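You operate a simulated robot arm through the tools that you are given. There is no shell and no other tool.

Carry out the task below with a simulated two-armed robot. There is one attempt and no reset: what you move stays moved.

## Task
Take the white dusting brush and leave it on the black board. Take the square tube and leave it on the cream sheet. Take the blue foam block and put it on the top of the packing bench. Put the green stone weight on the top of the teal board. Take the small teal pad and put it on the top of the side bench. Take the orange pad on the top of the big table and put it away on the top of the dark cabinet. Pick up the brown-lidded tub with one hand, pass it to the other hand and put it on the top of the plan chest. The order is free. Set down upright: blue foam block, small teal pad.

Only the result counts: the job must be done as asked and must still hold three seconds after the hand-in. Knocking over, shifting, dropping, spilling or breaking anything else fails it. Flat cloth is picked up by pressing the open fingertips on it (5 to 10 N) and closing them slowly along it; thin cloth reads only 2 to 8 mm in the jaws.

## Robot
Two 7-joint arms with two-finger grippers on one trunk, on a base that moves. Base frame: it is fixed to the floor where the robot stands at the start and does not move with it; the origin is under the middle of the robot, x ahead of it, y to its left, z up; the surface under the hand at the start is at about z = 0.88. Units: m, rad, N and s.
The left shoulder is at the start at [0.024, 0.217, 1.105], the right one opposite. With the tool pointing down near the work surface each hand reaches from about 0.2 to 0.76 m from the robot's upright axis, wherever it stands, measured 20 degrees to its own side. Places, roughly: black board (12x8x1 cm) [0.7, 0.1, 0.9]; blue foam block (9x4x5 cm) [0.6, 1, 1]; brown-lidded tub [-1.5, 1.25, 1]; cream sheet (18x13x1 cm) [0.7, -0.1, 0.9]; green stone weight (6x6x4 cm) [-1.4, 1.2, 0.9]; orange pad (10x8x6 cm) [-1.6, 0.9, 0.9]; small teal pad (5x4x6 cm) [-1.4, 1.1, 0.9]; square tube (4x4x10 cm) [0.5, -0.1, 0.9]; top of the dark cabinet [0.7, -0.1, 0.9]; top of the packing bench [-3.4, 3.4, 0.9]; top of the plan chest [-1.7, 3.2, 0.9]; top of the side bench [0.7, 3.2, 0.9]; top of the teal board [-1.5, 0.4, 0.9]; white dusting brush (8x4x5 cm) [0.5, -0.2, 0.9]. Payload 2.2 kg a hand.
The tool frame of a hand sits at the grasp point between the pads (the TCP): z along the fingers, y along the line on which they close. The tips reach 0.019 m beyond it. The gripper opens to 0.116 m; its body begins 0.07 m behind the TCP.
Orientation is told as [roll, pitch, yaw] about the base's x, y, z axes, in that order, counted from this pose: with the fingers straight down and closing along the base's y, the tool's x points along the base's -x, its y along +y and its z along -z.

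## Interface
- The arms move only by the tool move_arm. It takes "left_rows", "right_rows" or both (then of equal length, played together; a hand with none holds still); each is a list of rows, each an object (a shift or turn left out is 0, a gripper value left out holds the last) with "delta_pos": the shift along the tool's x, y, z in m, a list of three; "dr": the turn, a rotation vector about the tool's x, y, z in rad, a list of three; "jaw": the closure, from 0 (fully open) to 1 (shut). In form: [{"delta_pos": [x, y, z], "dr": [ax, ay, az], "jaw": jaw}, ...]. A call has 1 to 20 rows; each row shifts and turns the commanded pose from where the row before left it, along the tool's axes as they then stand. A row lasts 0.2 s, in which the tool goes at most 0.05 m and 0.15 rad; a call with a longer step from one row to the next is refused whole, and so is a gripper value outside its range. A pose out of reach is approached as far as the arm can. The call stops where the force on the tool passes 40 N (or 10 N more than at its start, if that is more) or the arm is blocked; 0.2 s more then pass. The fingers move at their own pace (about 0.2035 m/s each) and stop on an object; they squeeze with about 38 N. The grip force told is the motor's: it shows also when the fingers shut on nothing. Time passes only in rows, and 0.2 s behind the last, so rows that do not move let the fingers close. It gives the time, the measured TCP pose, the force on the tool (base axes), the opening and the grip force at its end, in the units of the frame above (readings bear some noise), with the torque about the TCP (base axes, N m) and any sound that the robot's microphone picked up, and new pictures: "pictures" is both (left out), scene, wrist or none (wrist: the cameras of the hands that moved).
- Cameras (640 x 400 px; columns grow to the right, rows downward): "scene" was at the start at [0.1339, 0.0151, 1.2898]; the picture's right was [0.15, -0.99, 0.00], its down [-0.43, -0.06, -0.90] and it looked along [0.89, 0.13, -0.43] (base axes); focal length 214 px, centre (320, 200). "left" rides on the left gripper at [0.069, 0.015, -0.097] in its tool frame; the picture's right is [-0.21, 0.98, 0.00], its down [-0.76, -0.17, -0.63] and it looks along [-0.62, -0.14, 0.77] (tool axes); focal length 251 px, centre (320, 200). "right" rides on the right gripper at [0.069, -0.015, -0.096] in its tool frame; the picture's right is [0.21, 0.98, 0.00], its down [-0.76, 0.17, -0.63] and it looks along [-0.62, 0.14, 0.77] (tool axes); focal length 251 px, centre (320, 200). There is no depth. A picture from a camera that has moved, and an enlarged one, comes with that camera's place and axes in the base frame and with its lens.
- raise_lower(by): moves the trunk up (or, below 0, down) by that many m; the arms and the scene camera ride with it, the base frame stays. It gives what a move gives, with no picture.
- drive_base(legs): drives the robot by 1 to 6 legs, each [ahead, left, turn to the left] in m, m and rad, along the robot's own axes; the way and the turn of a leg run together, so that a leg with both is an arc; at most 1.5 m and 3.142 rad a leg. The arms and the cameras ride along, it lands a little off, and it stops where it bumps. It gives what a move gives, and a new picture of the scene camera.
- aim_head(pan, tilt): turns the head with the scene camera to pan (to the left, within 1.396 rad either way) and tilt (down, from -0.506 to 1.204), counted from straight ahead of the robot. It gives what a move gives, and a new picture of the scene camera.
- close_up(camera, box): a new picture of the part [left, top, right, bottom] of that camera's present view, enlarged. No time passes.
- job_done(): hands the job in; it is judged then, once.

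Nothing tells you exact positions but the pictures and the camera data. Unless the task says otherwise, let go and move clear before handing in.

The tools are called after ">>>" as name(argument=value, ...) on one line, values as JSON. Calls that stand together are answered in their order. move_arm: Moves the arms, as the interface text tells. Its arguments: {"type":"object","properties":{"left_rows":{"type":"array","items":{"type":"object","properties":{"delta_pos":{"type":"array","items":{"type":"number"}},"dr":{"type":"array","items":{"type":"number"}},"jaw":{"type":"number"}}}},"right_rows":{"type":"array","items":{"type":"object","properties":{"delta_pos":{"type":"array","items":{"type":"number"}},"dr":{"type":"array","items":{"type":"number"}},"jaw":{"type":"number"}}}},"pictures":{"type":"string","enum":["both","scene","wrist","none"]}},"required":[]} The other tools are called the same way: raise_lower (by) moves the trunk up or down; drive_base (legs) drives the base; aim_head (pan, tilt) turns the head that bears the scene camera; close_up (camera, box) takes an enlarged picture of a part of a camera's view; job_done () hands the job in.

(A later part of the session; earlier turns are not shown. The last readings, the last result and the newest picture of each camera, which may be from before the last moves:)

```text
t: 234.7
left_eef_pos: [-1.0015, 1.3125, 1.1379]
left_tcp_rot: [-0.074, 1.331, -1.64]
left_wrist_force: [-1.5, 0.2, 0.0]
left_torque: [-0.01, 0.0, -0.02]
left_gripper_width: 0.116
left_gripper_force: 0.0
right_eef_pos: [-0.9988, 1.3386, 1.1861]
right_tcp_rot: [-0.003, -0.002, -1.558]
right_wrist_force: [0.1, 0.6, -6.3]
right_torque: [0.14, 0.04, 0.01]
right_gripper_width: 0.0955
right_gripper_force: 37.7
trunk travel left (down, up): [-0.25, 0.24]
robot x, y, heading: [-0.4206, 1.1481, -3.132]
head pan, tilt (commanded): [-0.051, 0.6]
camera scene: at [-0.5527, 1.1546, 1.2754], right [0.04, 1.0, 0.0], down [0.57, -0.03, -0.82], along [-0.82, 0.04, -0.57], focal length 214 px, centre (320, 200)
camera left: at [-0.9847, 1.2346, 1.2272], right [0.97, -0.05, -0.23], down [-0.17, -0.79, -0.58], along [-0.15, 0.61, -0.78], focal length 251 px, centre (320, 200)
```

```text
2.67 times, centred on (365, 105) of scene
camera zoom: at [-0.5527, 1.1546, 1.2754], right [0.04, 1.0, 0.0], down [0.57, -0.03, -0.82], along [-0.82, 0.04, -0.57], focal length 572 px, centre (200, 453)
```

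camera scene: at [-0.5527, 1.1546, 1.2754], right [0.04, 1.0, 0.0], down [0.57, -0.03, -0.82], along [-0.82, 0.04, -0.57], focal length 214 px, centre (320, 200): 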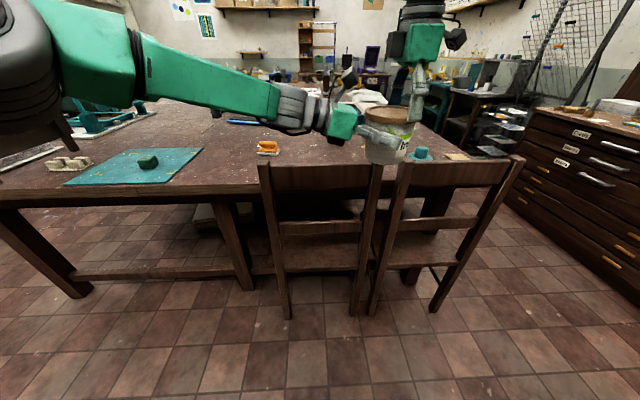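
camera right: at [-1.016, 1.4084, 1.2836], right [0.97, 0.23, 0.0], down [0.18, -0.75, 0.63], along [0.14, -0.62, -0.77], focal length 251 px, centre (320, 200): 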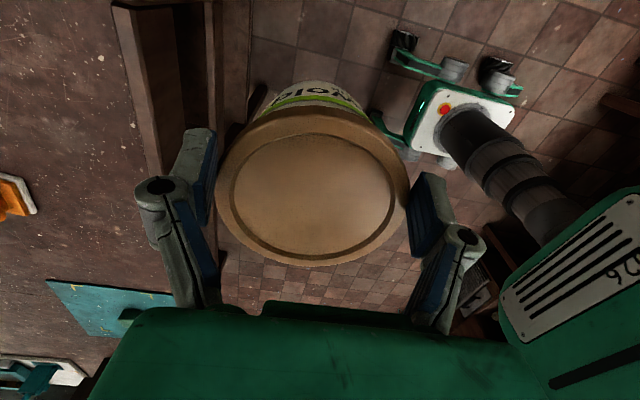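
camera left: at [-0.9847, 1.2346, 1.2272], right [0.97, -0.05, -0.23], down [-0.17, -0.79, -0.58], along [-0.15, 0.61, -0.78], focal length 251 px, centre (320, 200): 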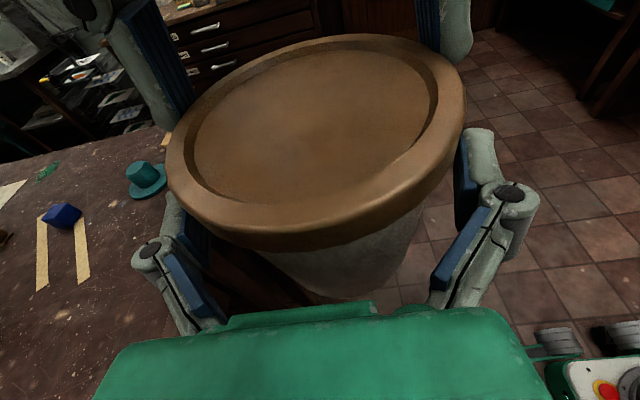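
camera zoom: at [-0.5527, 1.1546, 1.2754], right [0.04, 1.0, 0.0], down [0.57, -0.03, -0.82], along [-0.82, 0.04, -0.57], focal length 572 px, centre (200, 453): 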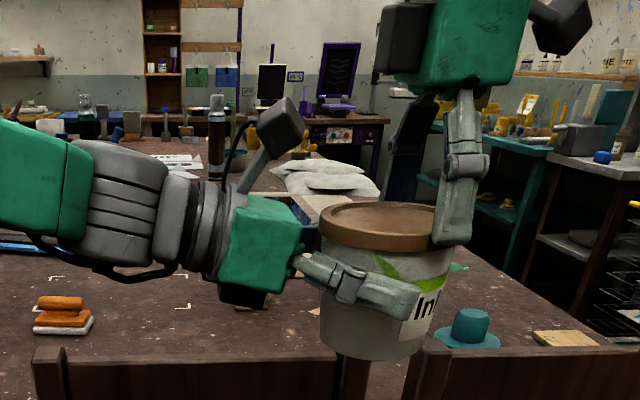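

The left fingers now straddle the tub's body below the lid. I'll close the left hand on it.

>>> move_arm(left_rows=[{"jaw": 0.15}, {"jaw": 0.25}, {"jaw": 0.35}, {"jaw": 0.45}, {}, {}], pictures="both")

>>> close_up(camera="scene", box=[270, 30, 460, 180])

```text
t: 236.1
left_eef_pos: [-1.0005, 1.3129, 1.1366]
left_tcp_rot: [-0.075, 1.329, -1.64]
left_wrist_force: [23.8, -11.6, 0.6]
left_torque: [0.22, 0.9, -0.11]
left_gripper_width: 0.0968
left_gripper_force: 38.4
right_eef_pos: [-0.9997, 1.3418, 1.1873]
right_tcp_rot: [-0.005, -0.001, -1.56]
right_wrist_force: [-23.1, 10.5, -4.3]
right_torque: [0.37, 0.26, -0.54]
right_gripper_width: 0.096
right_gripper_force: 37.7
trunk travel left (down, up): [-0.25, 0.24]
robot x, y, heading: [-0.4183, 1.1462, -3.138]
head pan, tilt (commanded): [-0.051, 0.6]
camera scene: at [-0.553, 1.1535, 1.2753], right [0.04, 1.0, 0.0], down [0.57, -0.03, -0.82], along [-0.82, 0.04, -0.57], focal length 214 px, centre (320, 200)
camera left: at [-0.9841, 1.2356, 1.2266], right [0.97, -0.05, -0.23], down [-0.18, -0.79, -0.58], along [-0.15, 0.61, -0.78], focal length 251 px, centre (320, 200)
```

scene: 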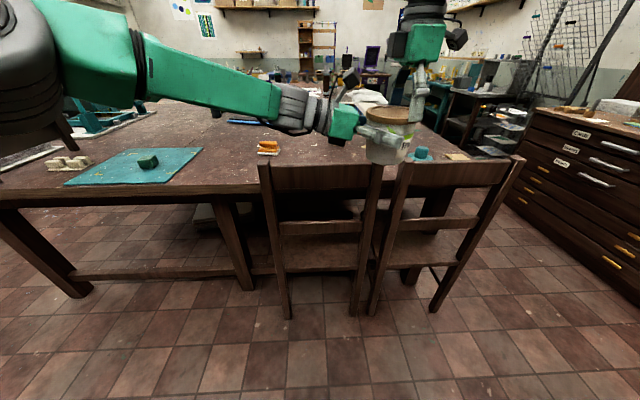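
left: 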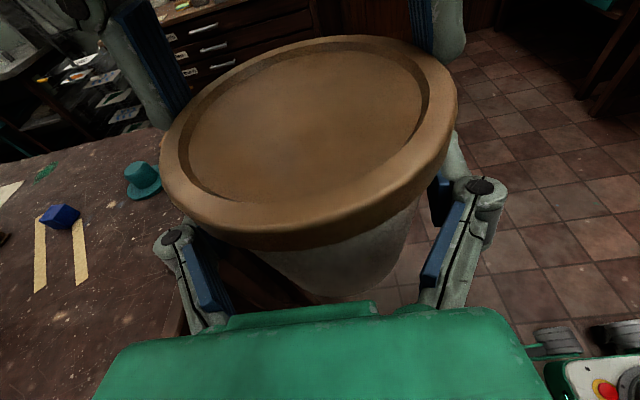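

```text
2.67 times, centred on (365, 105) of scene
camera zoom: at [-0.553, 1.1535, 1.2753], right [0.04, 1.0, 0.0], down [0.57, -0.03, -0.82], along [-0.82, 0.04, -0.57], focal length 572 px, centre (200, 453)
```

zoom: 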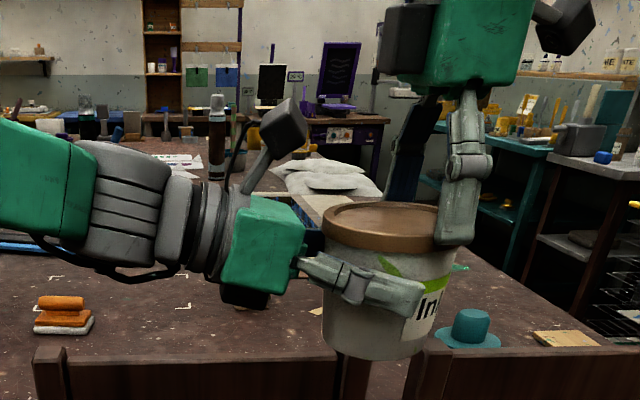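

Both hands now hold the tub. There's about 24 N of internal force between them, so I'll ease the left hand slightly before releasing with the right.

>>> move_arm(left_rows=[{"delta_pos": [0, 0.002, -0.001]}, {}], pictures="none")

```text
t: 236.7
left_eef_pos: [-0.9979, 1.3113, 1.1369]
left_tcp_rot: [-0.07, 1.329, -1.634]
left_wrist_force: [13.6, -3.1, 0.4]
left_torque: [-0.14, 0.41, -0.19]
left_gripper_width: 0.0963
left_gripper_force: 37.5
right_eef_pos: [-0.9996, 1.3394, 1.187]
right_tcp_rot: [-0.001, -0.003, -1.556]
right_wrist_force: [-14.3, 1.9, -1.6]
right_torque: [0.26, 0.35, -0.23]
right_gripper_width: 0.0959
right_gripper_force: 38.1
trunk travel left (down, up): [-0.25, 0.24]
robot x, y, heading: [-0.42, 1.1469, -3.134]
head pan, tilt (commanded): [-0.051, 0.6]
```

>>> move_arm(left_rows=[{"delta_pos": [0, 0.0025, 0]}, {}], pictures="none")

```text
t: 237.3
left_eef_pos: [-0.9964, 1.3117, 1.1376]
left_tcp_rot: [-0.069, 1.331, -1.629]
left_wrist_force: [-5.6, 4.6, -0.2]
left_torque: [-0.05, -0.5, -0.5]
left_gripper_width: 0.0964
left_gripper_force: 38.0
right_eef_pos: [-0.9974, 1.3389, 1.1862]
right_tcp_rot: [0.0, -0.003, -1.557]
right_wrist_force: [5.1, -4.0, 0.4]
right_torque: [-0.22, 0.19, 0.66]
right_gripper_width: 0.0956
right_gripper_force: 37.6
trunk travel left (down, up): [-0.25, 0.24]
robot x, y, heading: [-0.4214, 1.1474, -3.135]
head pan, tilt (commanded): [-0.051, 0.6]
```

Balanced. Now I'll open the right hand and lift it straight off.

>>> move_arm(right_rows=[{"jaw": 0.2}, {"jaw": 0.0}, {}, {"delta_pos": [0, 0, -0.02]}, {"delta_pos": [0, 0, -0.04]}, {"delta_pos": [0.03, 0, -0.03]}, {"delta_pos": [0.045, 0, 0]}, {"delta_pos": [0.045, 0, 0]}, {}], pictures="both")

>>> close_up(camera="scene", box=[270, 30, 460, 180])

```text
t: 239.3
left_eef_pos: [-0.9963, 1.3102, 1.138]
left_tcp_rot: [-0.073, 1.331, -1.639]
left_wrist_force: [0.6, -0.6, 0.0]
left_torque: [-0.05, 0.01, 0.0]
left_gripper_width: 0.096
left_gripper_force: 37.5
right_eef_pos: [-1.002, 1.4572, 1.2787]
right_tcp_rot: [-0.001, -0.003, -1.558]
right_wrist_force: [0.1, -1.3, -0.3]
right_torque: [-0.01, -0.01, -0.01]
right_gripper_width: 0.1159
right_gripper_force: 0.1
trunk travel left (down, up): [-0.25, 0.24]
robot x, y, heading: [-0.4188, 1.1496, -3.132]
head pan, tilt (commanded): [-0.051, 0.6]
camera scene: at [-0.553, 1.1557, 1.2753], right [0.04, 1.0, 0.0], down [0.57, -0.03, -0.82], along [-0.82, 0.04, -0.57], focal length 214 px, centre (320, 200)
camera right: at [-1.019, 1.5262, 1.3757], right [0.97, 0.23, 0.0], down [0.18, -0.75, 0.63], along [0.14, -0.62, -0.77], focal length 251 px, centre (320, 200)
```

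scene: 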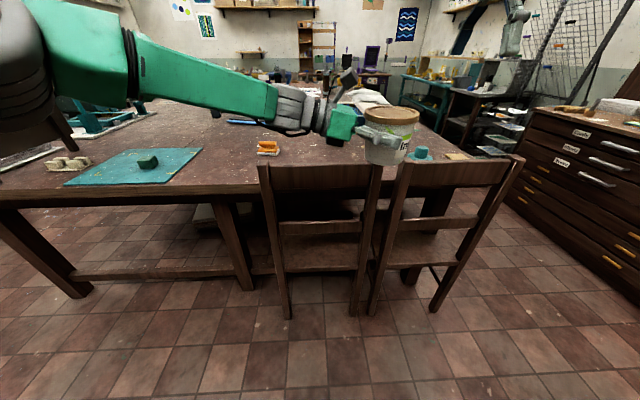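
right: 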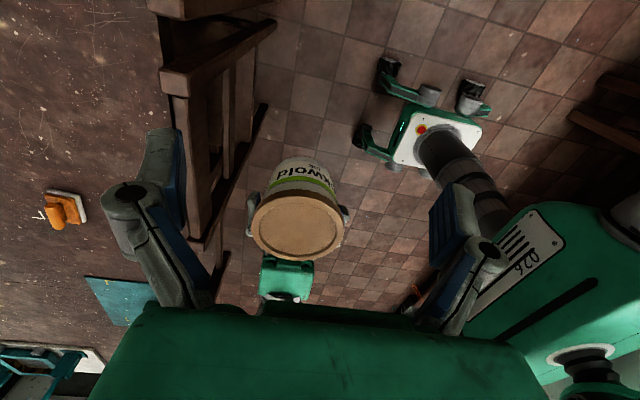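

```text
2.67 times, centred on (365, 105) of scene
camera zoom: at [-0.553, 1.1557, 1.2753], right [0.04, 1.0, 0.0], down [0.57, -0.03, -0.82], along [-0.82, 0.04, -0.57], focal length 572 px, centre (200, 453)
```

zoom: 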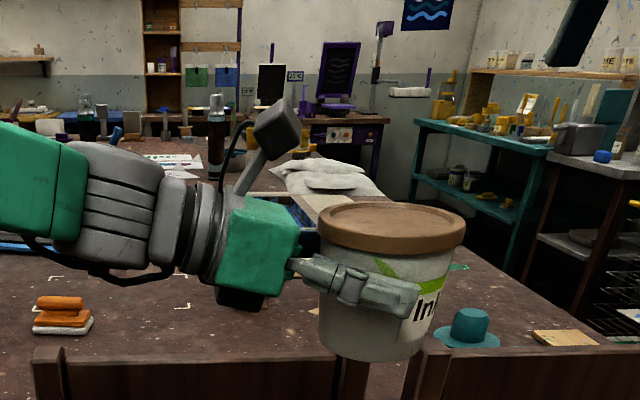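

The hand-over worked: the tub is in the left hand and the right hand is free. I'll return the right hand to its neutral pose, then drive to the front of the plan chest.

>>> move_arm(right_rows=[{"dr": [0, 0, 0.15]}, {"dr": [0, 0, 0.15]}, {"dr": [0, 0, 0.15]}, {"dr": [0, 0, 0.15]}, {"dr": [0, 0, 0.15]}, {"dr": [0, 0, 0.15]}, {"dr": [0, 0, 0.15]}, {"dr": [0, 0, 0.15]}, {"dr": [0, 0, 0.15]}, {"dr": [0, 0, 0.15]}, {"dr": [0, 0, 0.07]}, {"delta_pos": [0.04, 0, 0.02]}, {"delta_pos": [0.04, 0, 0.02]}, {}], pictures="none")

>>> drive_base(legs=[[0, 0, -1.58], [1.3, 0, 0]])

>>> aim_head(pan=0.3, tilt=0.45)

```text
t: 242.3
left_eef_pos: [-0.9984, 1.312, 1.1352]
left_tcp_rot: [-0.063, 1.328, -1.627]
left_wrist_force: [-0.2, 0.5, -1.1]
left_torque: [0.0, 0.01, 0.0]
left_gripper_width: 0.0963
left_gripper_force: 38.4
right_eef_pos: [-0.9215, 1.4625, 1.2341]
right_tcp_rot: [0.002, -0.001, -3.129]
right_wrist_force: [-0.2, 0.5, -0.6]
right_torque: [-0.01, -0.01, -0.03]
right_gripper_width: 0.116
right_gripper_force: 0.0
trunk travel left (down, up): [-0.25, 0.24]
robot x, y, heading: [-0.4182, 1.1485, -3.137]
head pan, tilt (commanded): [-0.051, 0.6]
```

```text
t: 252.7
left_eef_pos: [-0.2666, 3.0209, 1.1358]
left_tcp_rot: [-0.071, 1.33, 3.082]
left_wrist_force: [0.1, -0.5, 0.0]
left_torque: [-0.01, 0.03, -0.04]
left_gripper_width: 0.0959
left_gripper_force: 37.7
right_eef_pos: [-0.115, 2.9441, 1.2343]
right_tcp_rot: [0.004, -0.002, 1.589]
right_wrist_force: [0.0, 0.3, 0.1]
right_torque: [-0.03, 0.01, -0.05]
right_gripper_width: 0.116
right_gripper_force: 0.0
trunk travel left (down, up): [-0.25, 0.24]
robot x, y, heading: [-0.4265, 2.443, 1.583]
head pan, tilt (commanded): [-0.051, 0.6]
camera scene: at [-0.4223, 2.5759, 1.2754], right [1.0, -0.04, 0.0], down [-0.02, -0.57, -0.82], along [0.03, 0.82, -0.57], focal length 214 px, centre (320, 200)
```

scene: 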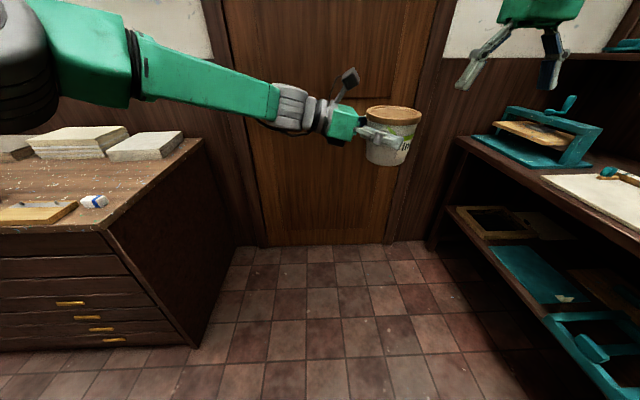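

```text
t: 253.5
left_eef_pos: [-0.2664, 3.0162, 1.139]
left_tcp_rot: [-0.088, 1.33, 3.064]
left_wrist_force: [-0.1, 0.8, 0.7]
left_torque: [-0.02, 0.03, -0.02]
left_gripper_width: 0.0957
left_gripper_force: 37.5
right_eef_pos: [-0.1156, 2.9405, 1.2371]
right_tcp_rot: [0.002, -0.008, 1.587]
right_wrist_force: [1.2, 1.0, 0.3]
right_torque: [0.03, 0.01, 0.02]
right_gripper_width: 0.1157
right_gripper_force: 0.1
trunk travel left (down, up): [-0.25, 0.24]
robot x, y, heading: [-0.4288, 2.4404, 1.584]
head pan, tilt (commanded): [0.3, 0.45]
camera scene: at [-0.4542, 2.5747, 1.2891], right [0.95, 0.3, 0.0], down [0.13, -0.42, -0.9], along [-0.27, 0.86, -0.44], focal length 214 px, centre (320, 200)
```

scene: 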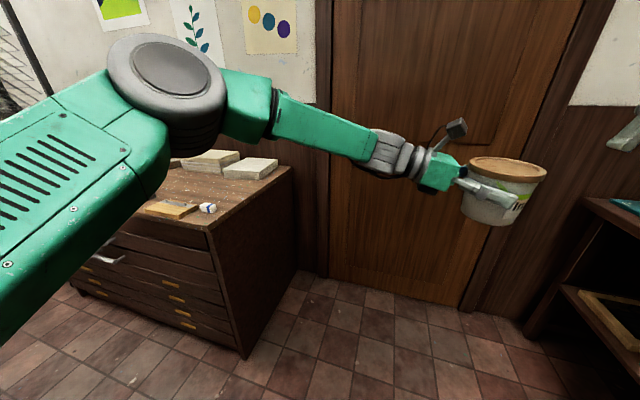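

There's a free area on the chest's east part around (-1.08, 3.28), between the eraser and the white stacks. I'll strafe left, move in and look again.

>>> drive_base(legs=[[0, 0.8, -0.013], [0.12, 0, 0]])

>>> aim_head(pan=-0.1, tilt=0.55)

```text
t: 258.7
left_eef_pos: [-1.0767, 3.1322, 1.1388]
left_tcp_rot: [-0.086, 1.331, 3.054]
left_wrist_force: [-0.3, 1.5, -5.9]
left_torque: [-0.01, 0.04, -0.03]
left_gripper_width: 0.0956
left_gripper_force: 38.4
right_eef_pos: [-0.9269, 3.0544, 1.2374]
right_tcp_rot: [0.0, -0.006, 1.577]
right_wrist_force: [-0.8, 0.1, -0.1]
right_torque: [0.0, 0.0, -0.01]
right_gripper_width: 0.1162
right_gripper_force: 0.0
trunk travel left (down, up): [-0.25, 0.24]
robot x, y, heading: [-1.2423, 2.5642, 1.57]
head pan, tilt (commanded): [0.3, 0.45]
camera scene: at [-1.2691, 2.6925, 1.2891], right [0.96, 0.29, 0.0], down [0.13, -0.42, -0.9], along [-0.27, 0.86, -0.44], focal length 214 px, centre (320, 200)
```

scene: 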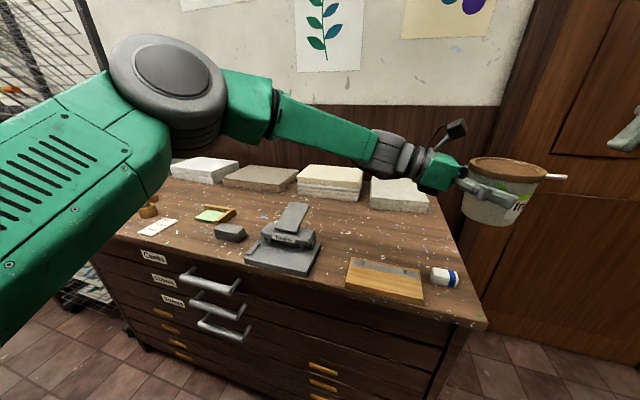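

```text
t: 259.6
left_eef_pos: [-1.0747, 3.1286, 1.1404]
left_tcp_rot: [-0.102, 1.329, 3.042]
left_wrist_force: [0.6, -0.4, -6.1]
left_torque: [-0.02, 0.02, -0.03]
left_gripper_width: 0.0953
left_gripper_force: 38.3
right_eef_pos: [-0.9257, 3.0509, 1.239]
right_tcp_rot: [0.003, -0.01, 1.577]
right_wrist_force: [0.7, -1.0, 0.8]
right_torque: [-0.03, -0.02, 0.0]
right_gripper_width: 0.1161
right_gripper_force: 0.0
trunk travel left (down, up): [-0.25, 0.24]
robot x, y, heading: [-1.2415, 2.5635, 1.566]
head pan, tilt (commanded): [-0.099, 0.55]
camera scene: at [-1.2319, 2.6943, 1.28], right [0.99, -0.1, 0.0], down [-0.05, -0.52, -0.85], along [0.08, 0.85, -0.53], focal length 214 px, centre (320, 200)
```

scene: 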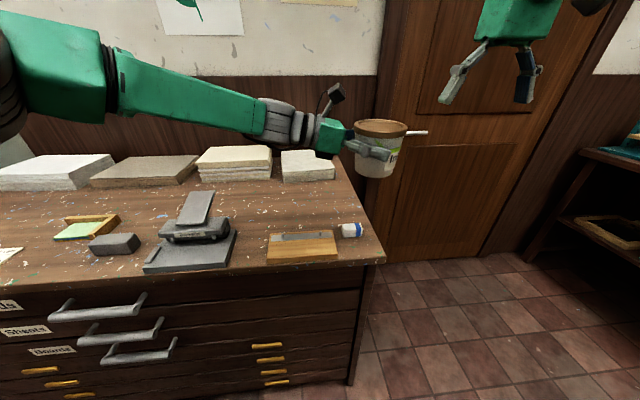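

The spot at about (-1.10, 3.28) is free: the eraser is in front at y≈3.14 and the stacks behind at y≥3.44. I'll move the base in, then extend the arm over it.

>>> drive_base(legs=[[0.1, 0.03, 0]])

>>> move_arm(left_rows=[{"delta_pos": [0, -0.025, 0]}, {"delta_pos": [0, -0.028, 0]}, {}, {}, {}], pictures="both")

```text
t: 260.7
left_eef_pos: [-1.086, 3.2281, 1.1379]
left_tcp_rot: [-0.093, 1.315, 3.05]
left_wrist_force: [1.3, -0.5, -5.8]
left_torque: [-0.01, 0.06, -0.02]
left_gripper_width: 0.0951
left_gripper_force: 37.8
right_eef_pos: [-0.9358, 3.1506, 1.234]
right_tcp_rot: [0.014, -0.009, 1.575]
right_wrist_force: [0.8, 0.0, -0.1]
right_torque: [-0.04, 0.1, -0.01]
right_gripper_width: 0.1161
right_gripper_force: 0.1
trunk travel left (down, up): [-0.25, 0.24]
robot x, y, heading: [-1.2667, 2.6573, 1.57]
head pan, tilt (commanded): [-0.099, 0.55]
camera scene: at [-1.2411, 2.7931, 1.2797], right [0.99, -0.1, -0.01], down [-0.06, -0.52, -0.85], along [0.08, 0.85, -0.53], focal length 214 px, centre (320, 200)
```

scene: 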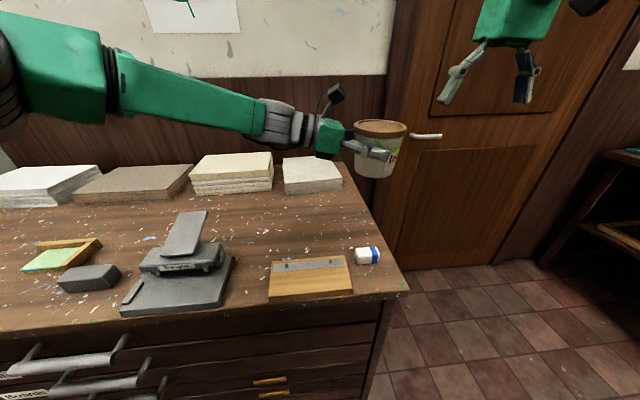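

```text
t: 261.9
left_eef_pos: [-1.1135, 3.2784, 1.1451]
left_tcp_rot: [-0.113, 1.337, 3.03]
left_wrist_force: [-1.4, 1.2, -5.5]
left_torque: [0.01, 0.04, -0.01]
left_gripper_width: 0.0954
left_gripper_force: 37.8
right_eef_pos: [-0.9649, 3.1465, 1.2423]
right_tcp_rot: [-0.008, -0.01, 1.575]
right_wrist_force: [0.1, 0.9, -0.5]
right_torque: [-0.03, -0.08, 0.0]
right_gripper_width: 0.1159
right_gripper_force: 0.1
trunk travel left (down, up): [-0.25, 0.24]
robot x, y, heading: [-1.2746, 2.6599, 1.577]
head pan, tilt (commanded): [-0.099, 0.55]
camera scene: at [-1.2667, 2.7942, 1.2799], right [0.99, -0.1, 0.01], down [-0.05, -0.52, -0.85], along [0.09, 0.85, -0.53], focal length 214 px, centre (320, 200)
camera left: at [-1.1925, 3.2608, 1.2343], right [-0.05, -0.97, -0.23], down [-0.79, 0.18, -0.59], along [0.61, 0.16, -0.78], focal length 251 px, centre (320, 200)
```

scene: 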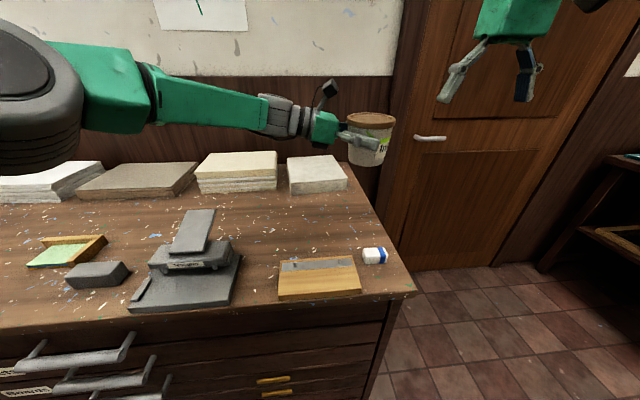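
left: 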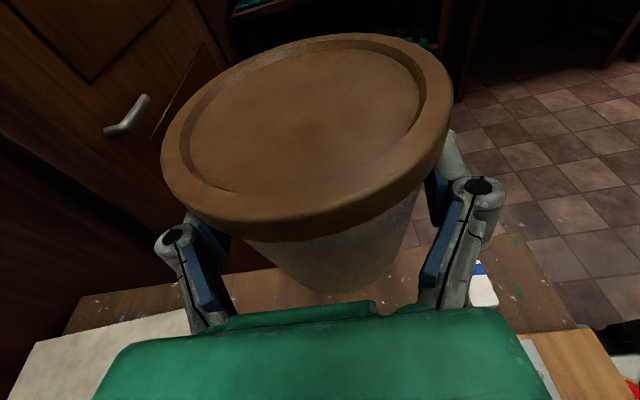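

>>> move_arm(left_rows=[{}, {"delta_pos": [-0.0388, 0.001, 0.0095]}, {"delta_pos": [-0.0388, 0.001, 0.0095]}, {"delta_pos": [-0.0388, 0.001, 0.0095]}, {"delta_pos": [-0.0388, 0.001, 0.0095]}, {}, {}], pictures="both")

>>> close_up(camera="scene", box=[240, 120, 430, 270])

```text
t: 263.5
left_eef_pos: [-1.1047, 3.2762, 0.9829]
left_tcp_rot: [-0.111, 1.33, 3.03]
left_wrist_force: [0.3, -0.4, -6.3]
left_torque: [0.01, 0.06, -0.02]
left_gripper_width: 0.0952
left_gripper_force: 37.8
right_eef_pos: [-0.9546, 3.1476, 1.2397]
right_tcp_rot: [0.001, -0.014, 1.575]
right_wrist_force: [-0.2, 0.2, -0.5]
right_torque: [0.04, -0.05, 0.0]
right_gripper_width: 0.1163
right_gripper_force: 0.1
trunk travel left (down, up): [-0.25, 0.24]
robot x, y, heading: [-1.2745, 2.6588, 1.568]
head pan, tilt (commanded): [-0.099, 0.55]
camera scene: at [-1.2552, 2.7935, 1.2799], right [0.99, -0.1, 0.0], down [-0.06, -0.52, -0.85], along [0.08, 0.85, -0.53], focal length 214 px, centre (320, 200)
camera left: at [-1.1825, 3.2593, 1.0729], right [-0.05, -0.97, -0.23], down [-0.79, 0.18, -0.58], along [0.61, 0.15, -0.78], focal length 251 px, centre (320, 200)
```

scene: 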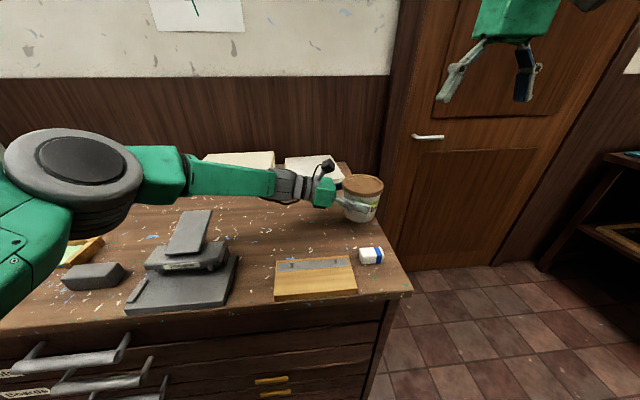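
left: 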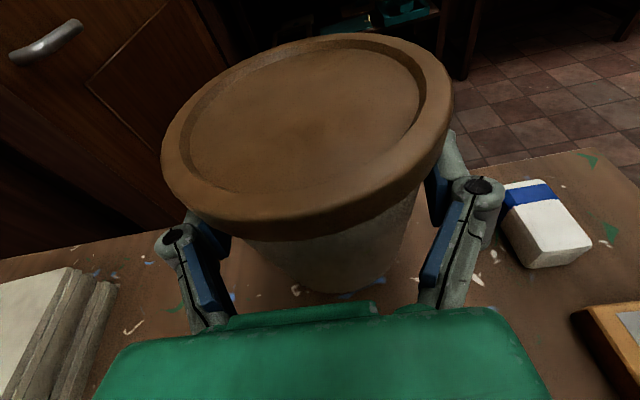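

```text
2.67 times, centred on (335, 195) of scene
camera zoom: at [-1.2552, 2.7935, 1.2799], right [0.99, -0.1, 0.0], down [-0.06, -0.52, -0.85], along [0.08, 0.85, -0.53], focal length 572 px, centre (280, 213)
```

zoom: 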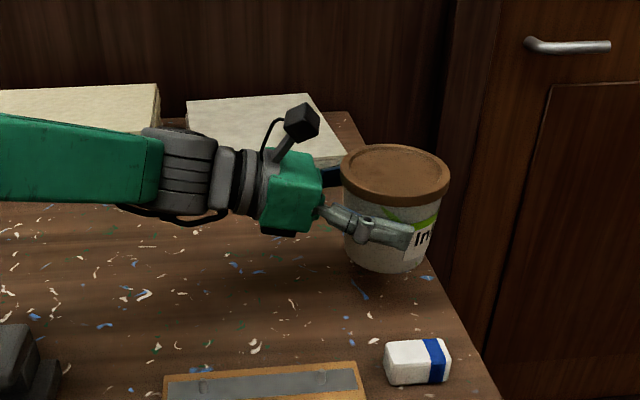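

>>> move_arm(left_rows=[{"delta_pos": [-0.0048, 0, -0.0194]}, {"delta_pos": [-0.0194, 0.0005, 0.0048]}, {"delta_pos": [-0.0194, 0.0005, 0.0048]}, {}, {}], pictures="both")

>>> close_up(camera="scene", box=[240, 130, 430, 280])

```text
t: 264.7
left_eef_pos: [-1.1246, 3.277, 0.9431]
left_tcp_rot: [-0.115, 1.332, 3.029]
left_wrist_force: [-0.3, 0.1, -5.1]
left_torque: [-0.01, 0.04, 0.03]
left_gripper_width: 0.0952
left_gripper_force: 38.5
right_eef_pos: [-0.9548, 3.1468, 1.2408]
right_tcp_rot: [-0.001, -0.012, 1.578]
right_wrist_force: [-0.2, 0.4, -0.3]
right_torque: [0.02, -0.03, -0.01]
right_gripper_width: 0.1163
right_gripper_force: 0.1
trunk travel left (down, up): [-0.25, 0.24]
robot x, y, heading: [-1.2682, 2.6587, 1.575]
head pan, tilt (commanded): [-0.099, 0.55]
camera scene: at [-1.2623, 2.7937, 1.2799], right [0.99, -0.1, 0.0], down [-0.05, -0.52, -0.85], along [0.09, 0.85, -0.53], focal length 214 px, centre (320, 200)
camera left: at [-1.203, 3.2607, 1.0321], right [-0.05, -0.97, -0.23], down [-0.79, 0.18, -0.58], along [0.61, 0.15, -0.78], focal length 251 px, centre (320, 200)
```

scene: 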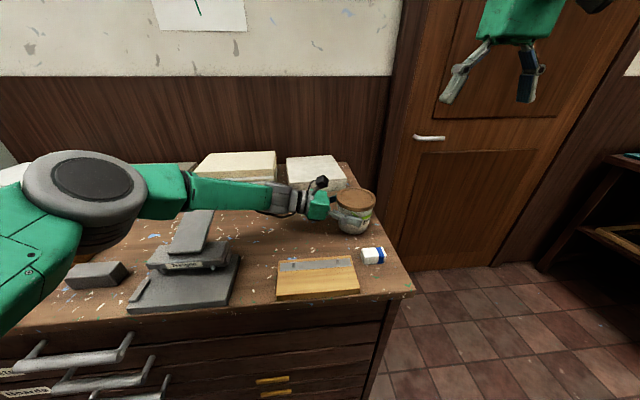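
left: 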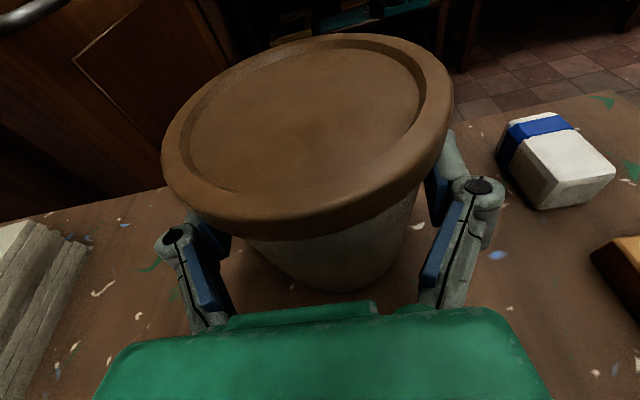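

```text
2.67 times, centred on (335, 205) of scene
camera zoom: at [-1.2623, 2.7937, 1.2799], right [0.99, -0.1, 0.0], down [-0.05, -0.52, -0.85], along [0.09, 0.85, -0.53], focal length 572 px, centre (280, 187)
```

zoom: 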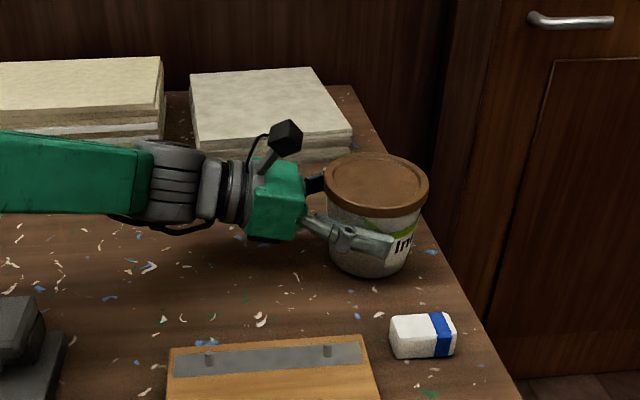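

>>> move_arm(left_rows=[{"delta_pos": [-0.0049, 0, 0.0012]}, {"delta_pos": [-0.0029, 0, 0.0007]}, {}], pictures="none")

```text
t: 265.5
left_eef_pos: [-1.123, 3.2785, 0.9365]
left_tcp_rot: [-0.118, 1.332, 3.022]
left_wrist_force: [-4.3, -1.1, 5.3]
left_torque: [0.0, -0.22, -0.04]
left_gripper_width: 0.0936
left_gripper_force: 37.8
right_eef_pos: [-0.9524, 3.1453, 1.2412]
right_tcp_rot: [0.0, -0.011, 1.575]
right_wrist_force: [1.1, 0.0, -0.1]
right_torque: [-0.01, 0.02, -0.01]
right_gripper_width: 0.1161
right_gripper_force: 0.1
trunk travel left (down, up): [-0.25, 0.24]
robot x, y, heading: [-1.2681, 2.6579, 1.57]
head pan, tilt (commanded): [-0.099, 0.55]
```

The tub touched down: the force changed by about 10 N. I'll open the left hand and back it out along its own axis.

>>> move_arm(left_rows=[{"jaw": 0.3}, {"jaw": 0.15}, {"jaw": 0.0}, {}, {}], pictures="both")

>>> close_up(camera="scene", box=[240, 130, 430, 280])

```text
t: 266.7
left_eef_pos: [-1.1198, 3.2787, 0.9355]
left_tcp_rot: [-0.114, 1.328, 3.028]
left_wrist_force: [-0.9, 0.4, 0.4]
left_torque: [0.0, 0.01, -0.01]
left_gripper_width: 0.116
left_gripper_force: 0.1
right_eef_pos: [-0.951, 3.146, 1.2405]
right_tcp_rot: [0.002, -0.012, 1.577]
right_wrist_force: [-0.5, 0.4, -0.2]
right_torque: [0.0, 0.0, -0.03]
right_gripper_width: 0.1164
right_gripper_force: 0.1
trunk travel left (down, up): [-0.25, 0.24]
robot x, y, heading: [-1.2693, 2.6604, 1.568]
head pan, tilt (commanded): [-0.099, 0.55]
camera scene: at [-1.257, 2.7926, 1.28], right [0.99, -0.1, 0.0], down [-0.05, -0.52, -0.85], along [0.09, 0.85, -0.53], focal length 214 px, centre (320, 200)
camera left: at [-1.1989, 3.2604, 1.0246], right [-0.05, -0.97, -0.23], down [-0.79, 0.18, -0.58], along [0.61, 0.15, -0.78], focal length 251 px, centre (320, 200)
```

scene: 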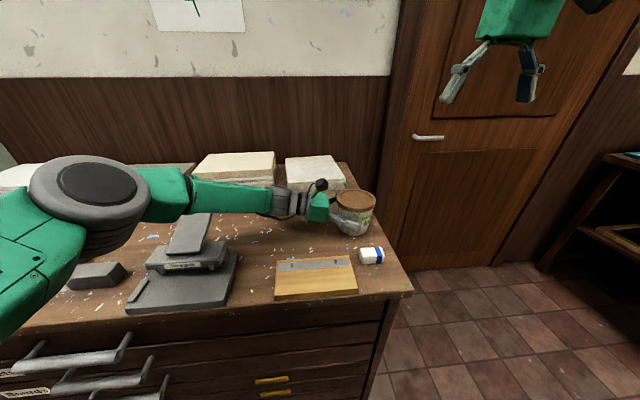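
left: 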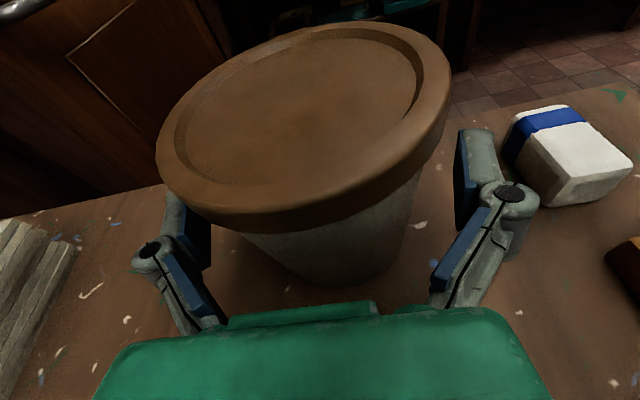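

```text
2.67 times, centred on (335, 205) of scene
camera zoom: at [-1.257, 2.7926, 1.28], right [0.99, -0.1, 0.0], down [-0.05, -0.52, -0.85], along [0.09, 0.85, -0.53], focal length 572 px, centre (280, 187)
```

zoom: 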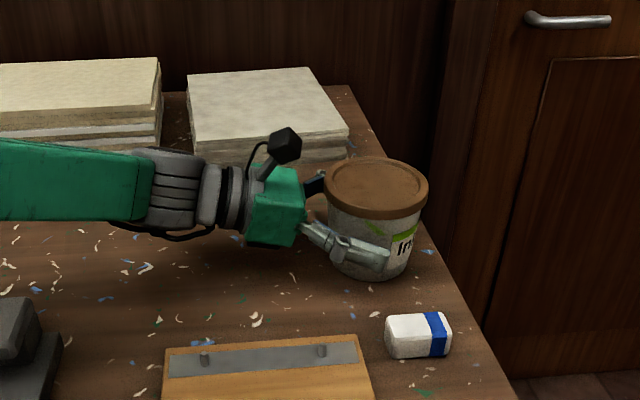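

The tub stands upright on the chest. I'll retreat the left hand along its axis, then raise it.

>>> move_arm(left_rows=[{"delta_pos": [0, 0, -0.025]}, {"delta_pos": [0, 0, -0.035]}, {"delta_pos": [0, 0, -0.04]}, {"delta_pos": [0.04, 0, -0.01]}, {"delta_pos": [0.04, 0, -0.01]}, {"delta_pos": [0.045, 0, 0]}, {"delta_pos": [0.045, 0, 0]}, {}], pictures="both")

>>> close_up(camera="scene", box=[240, 130, 430, 280])

```text
t: 268.5
left_eef_pos: [-1.198, 3.2744, 1.1274]
left_tcp_rot: [-0.107, 1.33, 3.035]
left_wrist_force: [-0.2, 0.1, 0.4]
left_torque: [-0.01, -0.04, -0.03]
left_gripper_width: 0.1161
left_gripper_force: 0.1
right_eef_pos: [-0.9513, 3.1467, 1.2403]
right_tcp_rot: [0.002, -0.01, 1.575]
right_wrist_force: [0.8, 0.0, 0.2]
right_torque: [-0.03, -0.02, 0.0]
right_gripper_width: 0.1161
right_gripper_force: 0.0
trunk travel left (down, up): [-0.25, 0.24]
robot x, y, heading: [-1.2671, 2.6599, 1.569]
head pan, tilt (commanded): [-0.099, 0.55]
camera scene: at [-1.2574, 2.7932, 1.2799], right [0.99, -0.1, 0.0], down [-0.05, -0.52, -0.85], along [0.09, 0.85, -0.53], focal length 214 px, centre (320, 200)
camera left: at [-1.2765, 3.2562, 1.2177], right [-0.05, -0.97, -0.23], down [-0.79, 0.18, -0.58], along [0.61, 0.15, -0.78], focal length 251 px, centre (320, 200)
```

scene: 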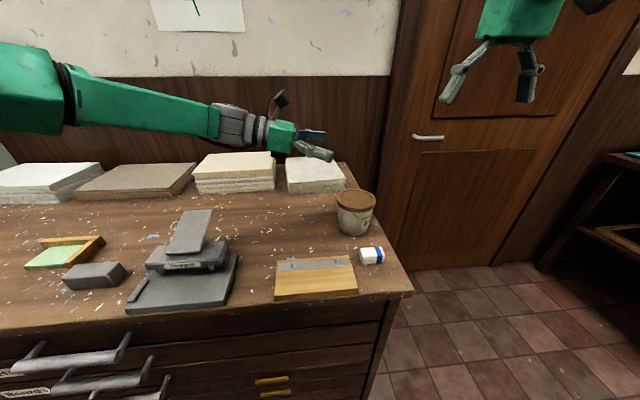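
left: 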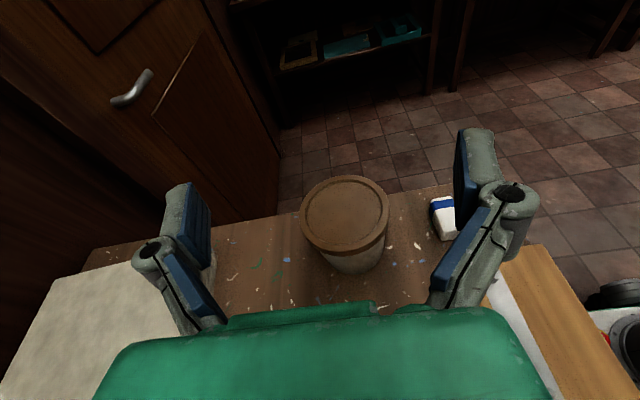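

```text
2.67 times, centred on (335, 205) of scene
camera zoom: at [-1.2574, 2.7932, 1.2799], right [0.99, -0.1, 0.0], down [-0.05, -0.52, -0.85], along [0.09, 0.85, -0.53], focal length 572 px, centre (280, 187)
```

zoom: 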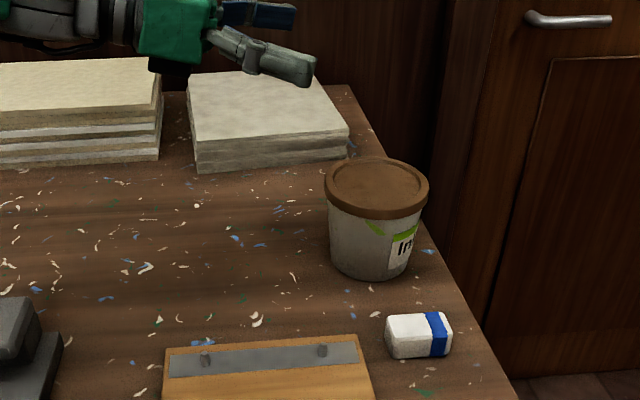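

The tub is delivered. I'll back off and bring the left arm back to its neutral pose.

>>> drive_base(legs=[[-0.2, 0, 0]])

>>> move_arm(left_rows=[{"delta_pos": [0, 0.014, -0.041]}, {"delta_pos": [0, 0.014, -0.041]}, {"delta_pos": [0, 0.014, -0.041]}, {"delta_pos": [0, 0.014, -0.041]}, {"delta_pos": [0, 0.014, -0.041]}, {"delta_pos": [0, 0.014, -0.041]}, {"delta_pos": [0, 0.014, -0.041]}, {"dr": [0, -0.1454, 0]}, {"dr": [0, -0.1454, 0]}, {"dr": [0, -0.1454, 0]}, {"dr": [0, -0.1454, 0]}, {"dr": [0, -0.1454, 0]}, {"dr": [0, -0.1454, 0]}, {"dr": [0, -0.1454, 0]}, {"dr": [0, -0.1454, 0]}, {"dr": [0, -0.1454, 0]}, {}], pictures="scene")

```text
t: 270.1
left_eef_pos: [-1.1973, 3.0695, 1.1294]
left_tcp_rot: [-0.114, 1.33, 3.025]
left_wrist_force: [-0.3, 0.1, 0.2]
left_torque: [0.03, 0.04, 0.02]
left_gripper_width: 0.1159
left_gripper_force: 0.1
right_eef_pos: [-0.9495, 2.9419, 1.241]
right_tcp_rot: [0.002, -0.014, 1.574]
right_wrist_force: [0.5, 0.2, -0.7]
right_torque: [0.02, 0.0, -0.01]
right_gripper_width: 0.116
right_gripper_force: 0.1
trunk travel left (down, up): [-0.25, 0.24]
robot x, y, heading: [-1.2697, 2.4562, 1.569]
head pan, tilt (commanded): [-0.099, 0.55]
camera scene: at [-1.2572, 2.59, 1.28], right [0.99, -0.1, 0.0], down [-0.05, -0.52, -0.85], along [0.09, 0.85, -0.53], focal length 214 px, centre (320, 200)
```

scene: 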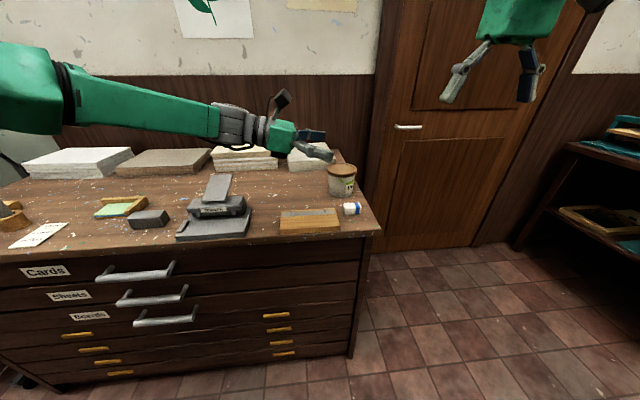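

```text
t: 273.7
left_eef_pos: [-1.4767, 2.9656, 1.1951]
left_tcp_rot: [-0.032, 0.02, 3.134]
left_wrist_force: [-0.2, -0.5, -0.8]
left_torque: [-0.03, 0.01, 0.02]
left_gripper_width: 0.1159
left_gripper_force: 0.0
right_eef_pos: [-0.9501, 2.9382, 1.2419]
right_tcp_rot: [0.001, -0.018, 1.574]
right_wrist_force: [0.4, 0.6, 0.4]
right_torque: [0.02, 0.01, 0.02]
right_gripper_width: 0.1157
right_gripper_force: 0.1
trunk travel left (down, up): [-0.25, 0.24]
robot x, y, heading: [-1.2672, 2.4573, 1.567]
head pan, tilt (commanded): [-0.099, 0.55]
camera scene: at [-1.2569, 2.5889, 1.2802], right [0.99, -0.1, 0.0], down [-0.05, -0.52, -0.85], along [0.09, 0.85, -0.53], focal length 214 px, centre (320, 200)
```

scene: 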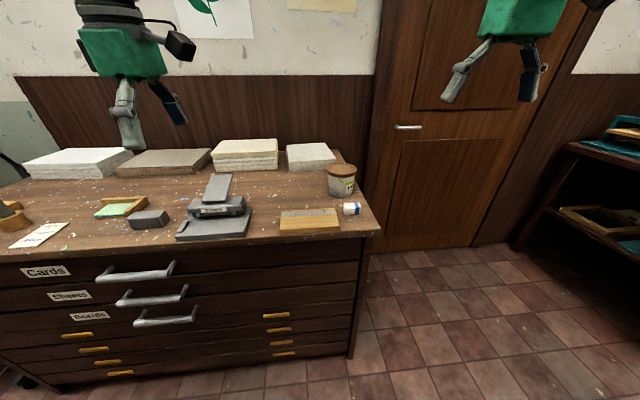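

>>> move_arm(left_rows=[{"dr": [0, 0, 0.15]}, {"dr": [0, 0, 0.15]}, {"dr": [0, 0, 0.15]}, {"dr": [0, 0, 0.15]}, {"dr": [0, 0, 0.15]}, {"dr": [0, 0, 0.15]}, {"dr": [0, 0, 0.15]}, {"dr": [0, 0, 0.15]}, {"dr": [0, 0, 0.15]}, {"dr": [0, 0, 0.15]}, {"dr": [0, 0, 0.07]}, {}], pictures="none")

>>> drive_base(legs=[[0, 0, -1.571], [0.82, 0, 0], [0, 0, -1.571], [1.4, 0, 0], [0.3, 0, 0], [0, 0, -1.571]])

```text
t: 276.3
left_eef_pos: [-1.4763, 2.9679, 1.1964]
left_tcp_rot: [-0.02, -0.032, 1.563]
left_wrist_force: [0.2, -0.5, -0.2]
left_torque: [0.01, 0.0, -0.02]
left_gripper_width: 0.116
left_gripper_force: 0.1
right_eef_pos: [-0.951, 2.9388, 1.2434]
right_tcp_rot: [0.002, -0.016, 1.573]
right_wrist_force: [-0.1, 0.5, -0.4]
right_torque: [0.01, 0.02, -0.01]
right_gripper_width: 0.116
right_gripper_force: 0.1
trunk travel left (down, up): [-0.25, 0.24]
robot x, y, heading: [-1.2675, 2.4564, 1.566]
head pan, tilt (commanded): [-0.099, 0.55]
```

```text
t: 300.4
left_eef_pos: [-1.0333, 0.5366, 1.1968]
left_tcp_rot: [-0.024, -0.032, 3.12]
left_wrist_force: [-0.8, 0.3, 0.2]
left_torque: [-0.02, 0.01, -0.04]
left_gripper_width: 0.1163
left_gripper_force: 0.0
right_eef_pos: [-0.9968, 1.0617, 1.242]
right_tcp_rot: [0.002, -0.018, 3.127]
right_wrist_force: [0.0, 0.8, 0.1]
right_torque: [0.0, 0.04, 0.02]
right_gripper_width: 0.116
right_gripper_force: 0.1
trunk travel left (down, up): [-0.25, 0.24]
robot x, y, heading: [-0.525, 0.7338, 3.121]
head pan, tilt (commanded): [-0.099, 0.55]
camera scene: at [-0.6525, 0.7479, 1.2802], right [0.12, 0.99, 0.0], down [0.52, -0.06, -0.85], along [-0.84, 0.1, -0.53], focal length 214 px, centre (320, 200)
```

scene: 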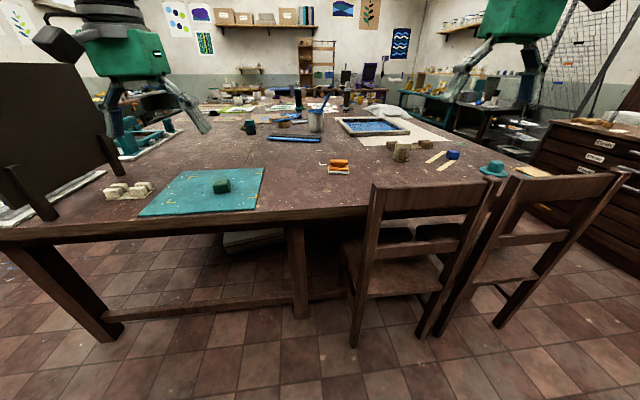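

>>> drive_base(legs=[[0.33, 0, 0.02]])

>>> move_arm(right_rows=[{"delta_pos": [0, 0.04, 0.02]}, {"delta_pos": [-0.02, 0.04, 0.02]}, {"delta_pos": [-0.02, 0.02, 0.02]}, {}, {}, {}], pictures="both")

```text
t: 302.6
left_eef_pos: [-1.3588, 0.5322, 1.1975]
left_tcp_rot: [-0.02, -0.032, 3.138]
left_wrist_force: [-0.5, 0.2, 0.9]
left_torque: [0.01, -0.03, -0.01]
left_gripper_width: 0.1159
left_gripper_force: 0.0
right_eef_pos: [-1.3289, 1.0586, 1.2428]
right_tcp_rot: [0.003, -0.02, -3.136]
right_wrist_force: [0.3, -0.4, -0.4]
right_torque: [0.01, -0.02, 0.0]
right_gripper_width: 0.1159
right_gripper_force: 0.0
trunk travel left (down, up): [-0.25, 0.24]
robot x, y, heading: [-0.8551, 0.7398, 3.135]
head pan, tilt (commanded): [-0.099, 0.55]
camera scene: at [-0.9831, 0.7506, 1.2802], right [0.1, 0.99, 0.0], down [0.52, -0.05, -0.85], along [-0.85, 0.09, -0.53], focal length 214 px, centre (320, 200)
```

scene: 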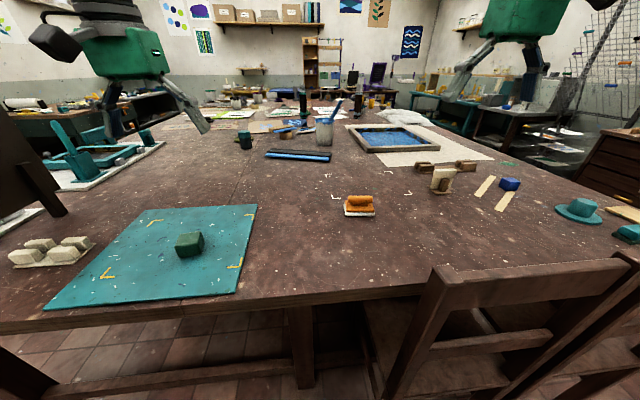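

```text
t: 304.0
left_eef_pos: [-1.3564, 0.5312, 1.2]
left_tcp_rot: [-0.022, -0.036, 3.136]
left_wrist_force: [0.2, -0.6, 0.2]
left_torque: [0.03, -0.01, -0.02]
left_gripper_width: 0.1159
left_gripper_force: 0.2
right_eef_pos: [-1.368, 0.9594, 1.1851]
right_tcp_rot: [0.002, -0.02, -3.138]
right_wrist_force: [1.0, -0.5, -0.2]
right_torque: [-0.01, 0.0, -0.03]
right_gripper_width: 0.116
right_gripper_force: 0.0
trunk travel left (down, up): [-0.25, 0.24]
robot x, y, heading: [-0.8526, 0.7425, 3.141]
head pan, tilt (commanded): [-0.099, 0.55]
camera scene: at [-0.9838, 0.7493, 1.2802], right [0.1, 0.99, 0.0], down [0.52, -0.05, -0.85], along [-0.85, 0.09, -0.53], focal length 214 px, centre (320, 200)
camera right: at [-1.2984, 0.9741, 1.2809], right [0.22, -0.98, 0.0], down [-0.74, -0.17, 0.65], along [-0.63, -0.14, -0.76], focal length 251 px, centre (320, 200)
```

scene: 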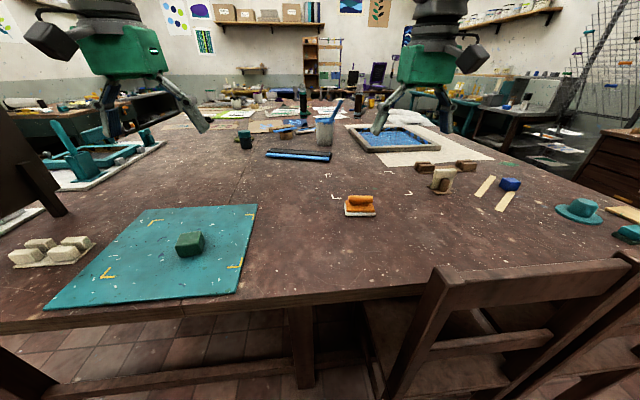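
right: 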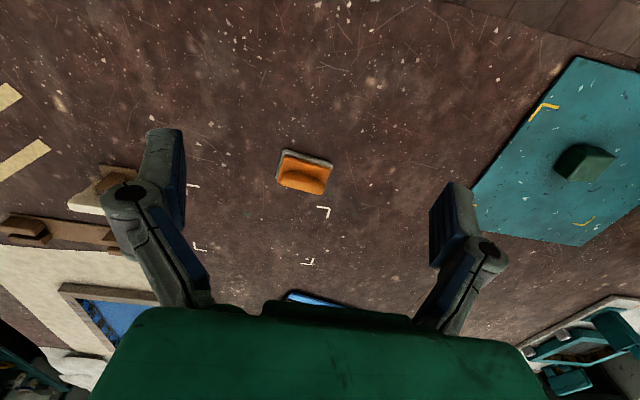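

>>> close_up(camera="right", box=[260, 130, 350, 205])

>>> close_up(camera="scene", box=[320, 175, 400, 230])

```text
5.33 times, centred on (305, 168) of right
camera zoom: at [-1.2984, 0.9741, 1.2809], right [0.22, -0.98, 0.0], down [-0.74, -0.17, 0.65], along [-0.63, -0.14, -0.76], focal length 1341 px, centre (400, 373)
```

zoom: 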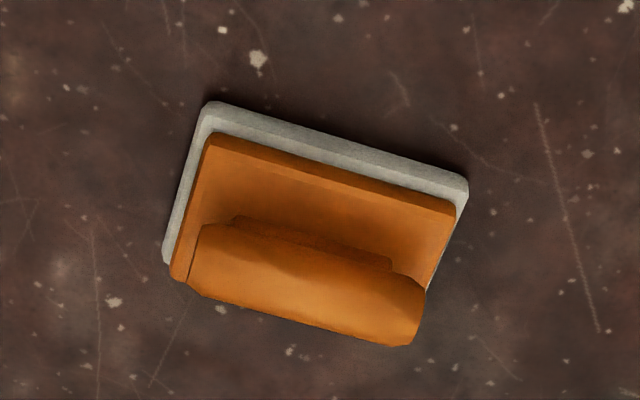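

```text
7.27 times, centred on (360, 202) of scene
camera zoom: at [-0.9838, 0.7493, 1.2802], right [0.1, 0.99, 0.0], down [0.52, -0.05, -0.85], along [-0.85, 0.09, -0.53], focal length 1560 px, centre (29, 182)
```

zoom: 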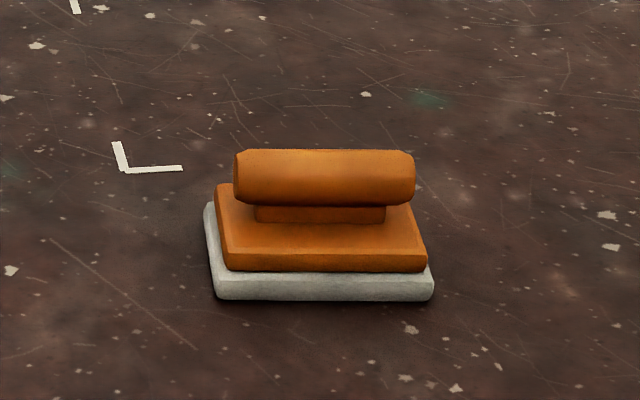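

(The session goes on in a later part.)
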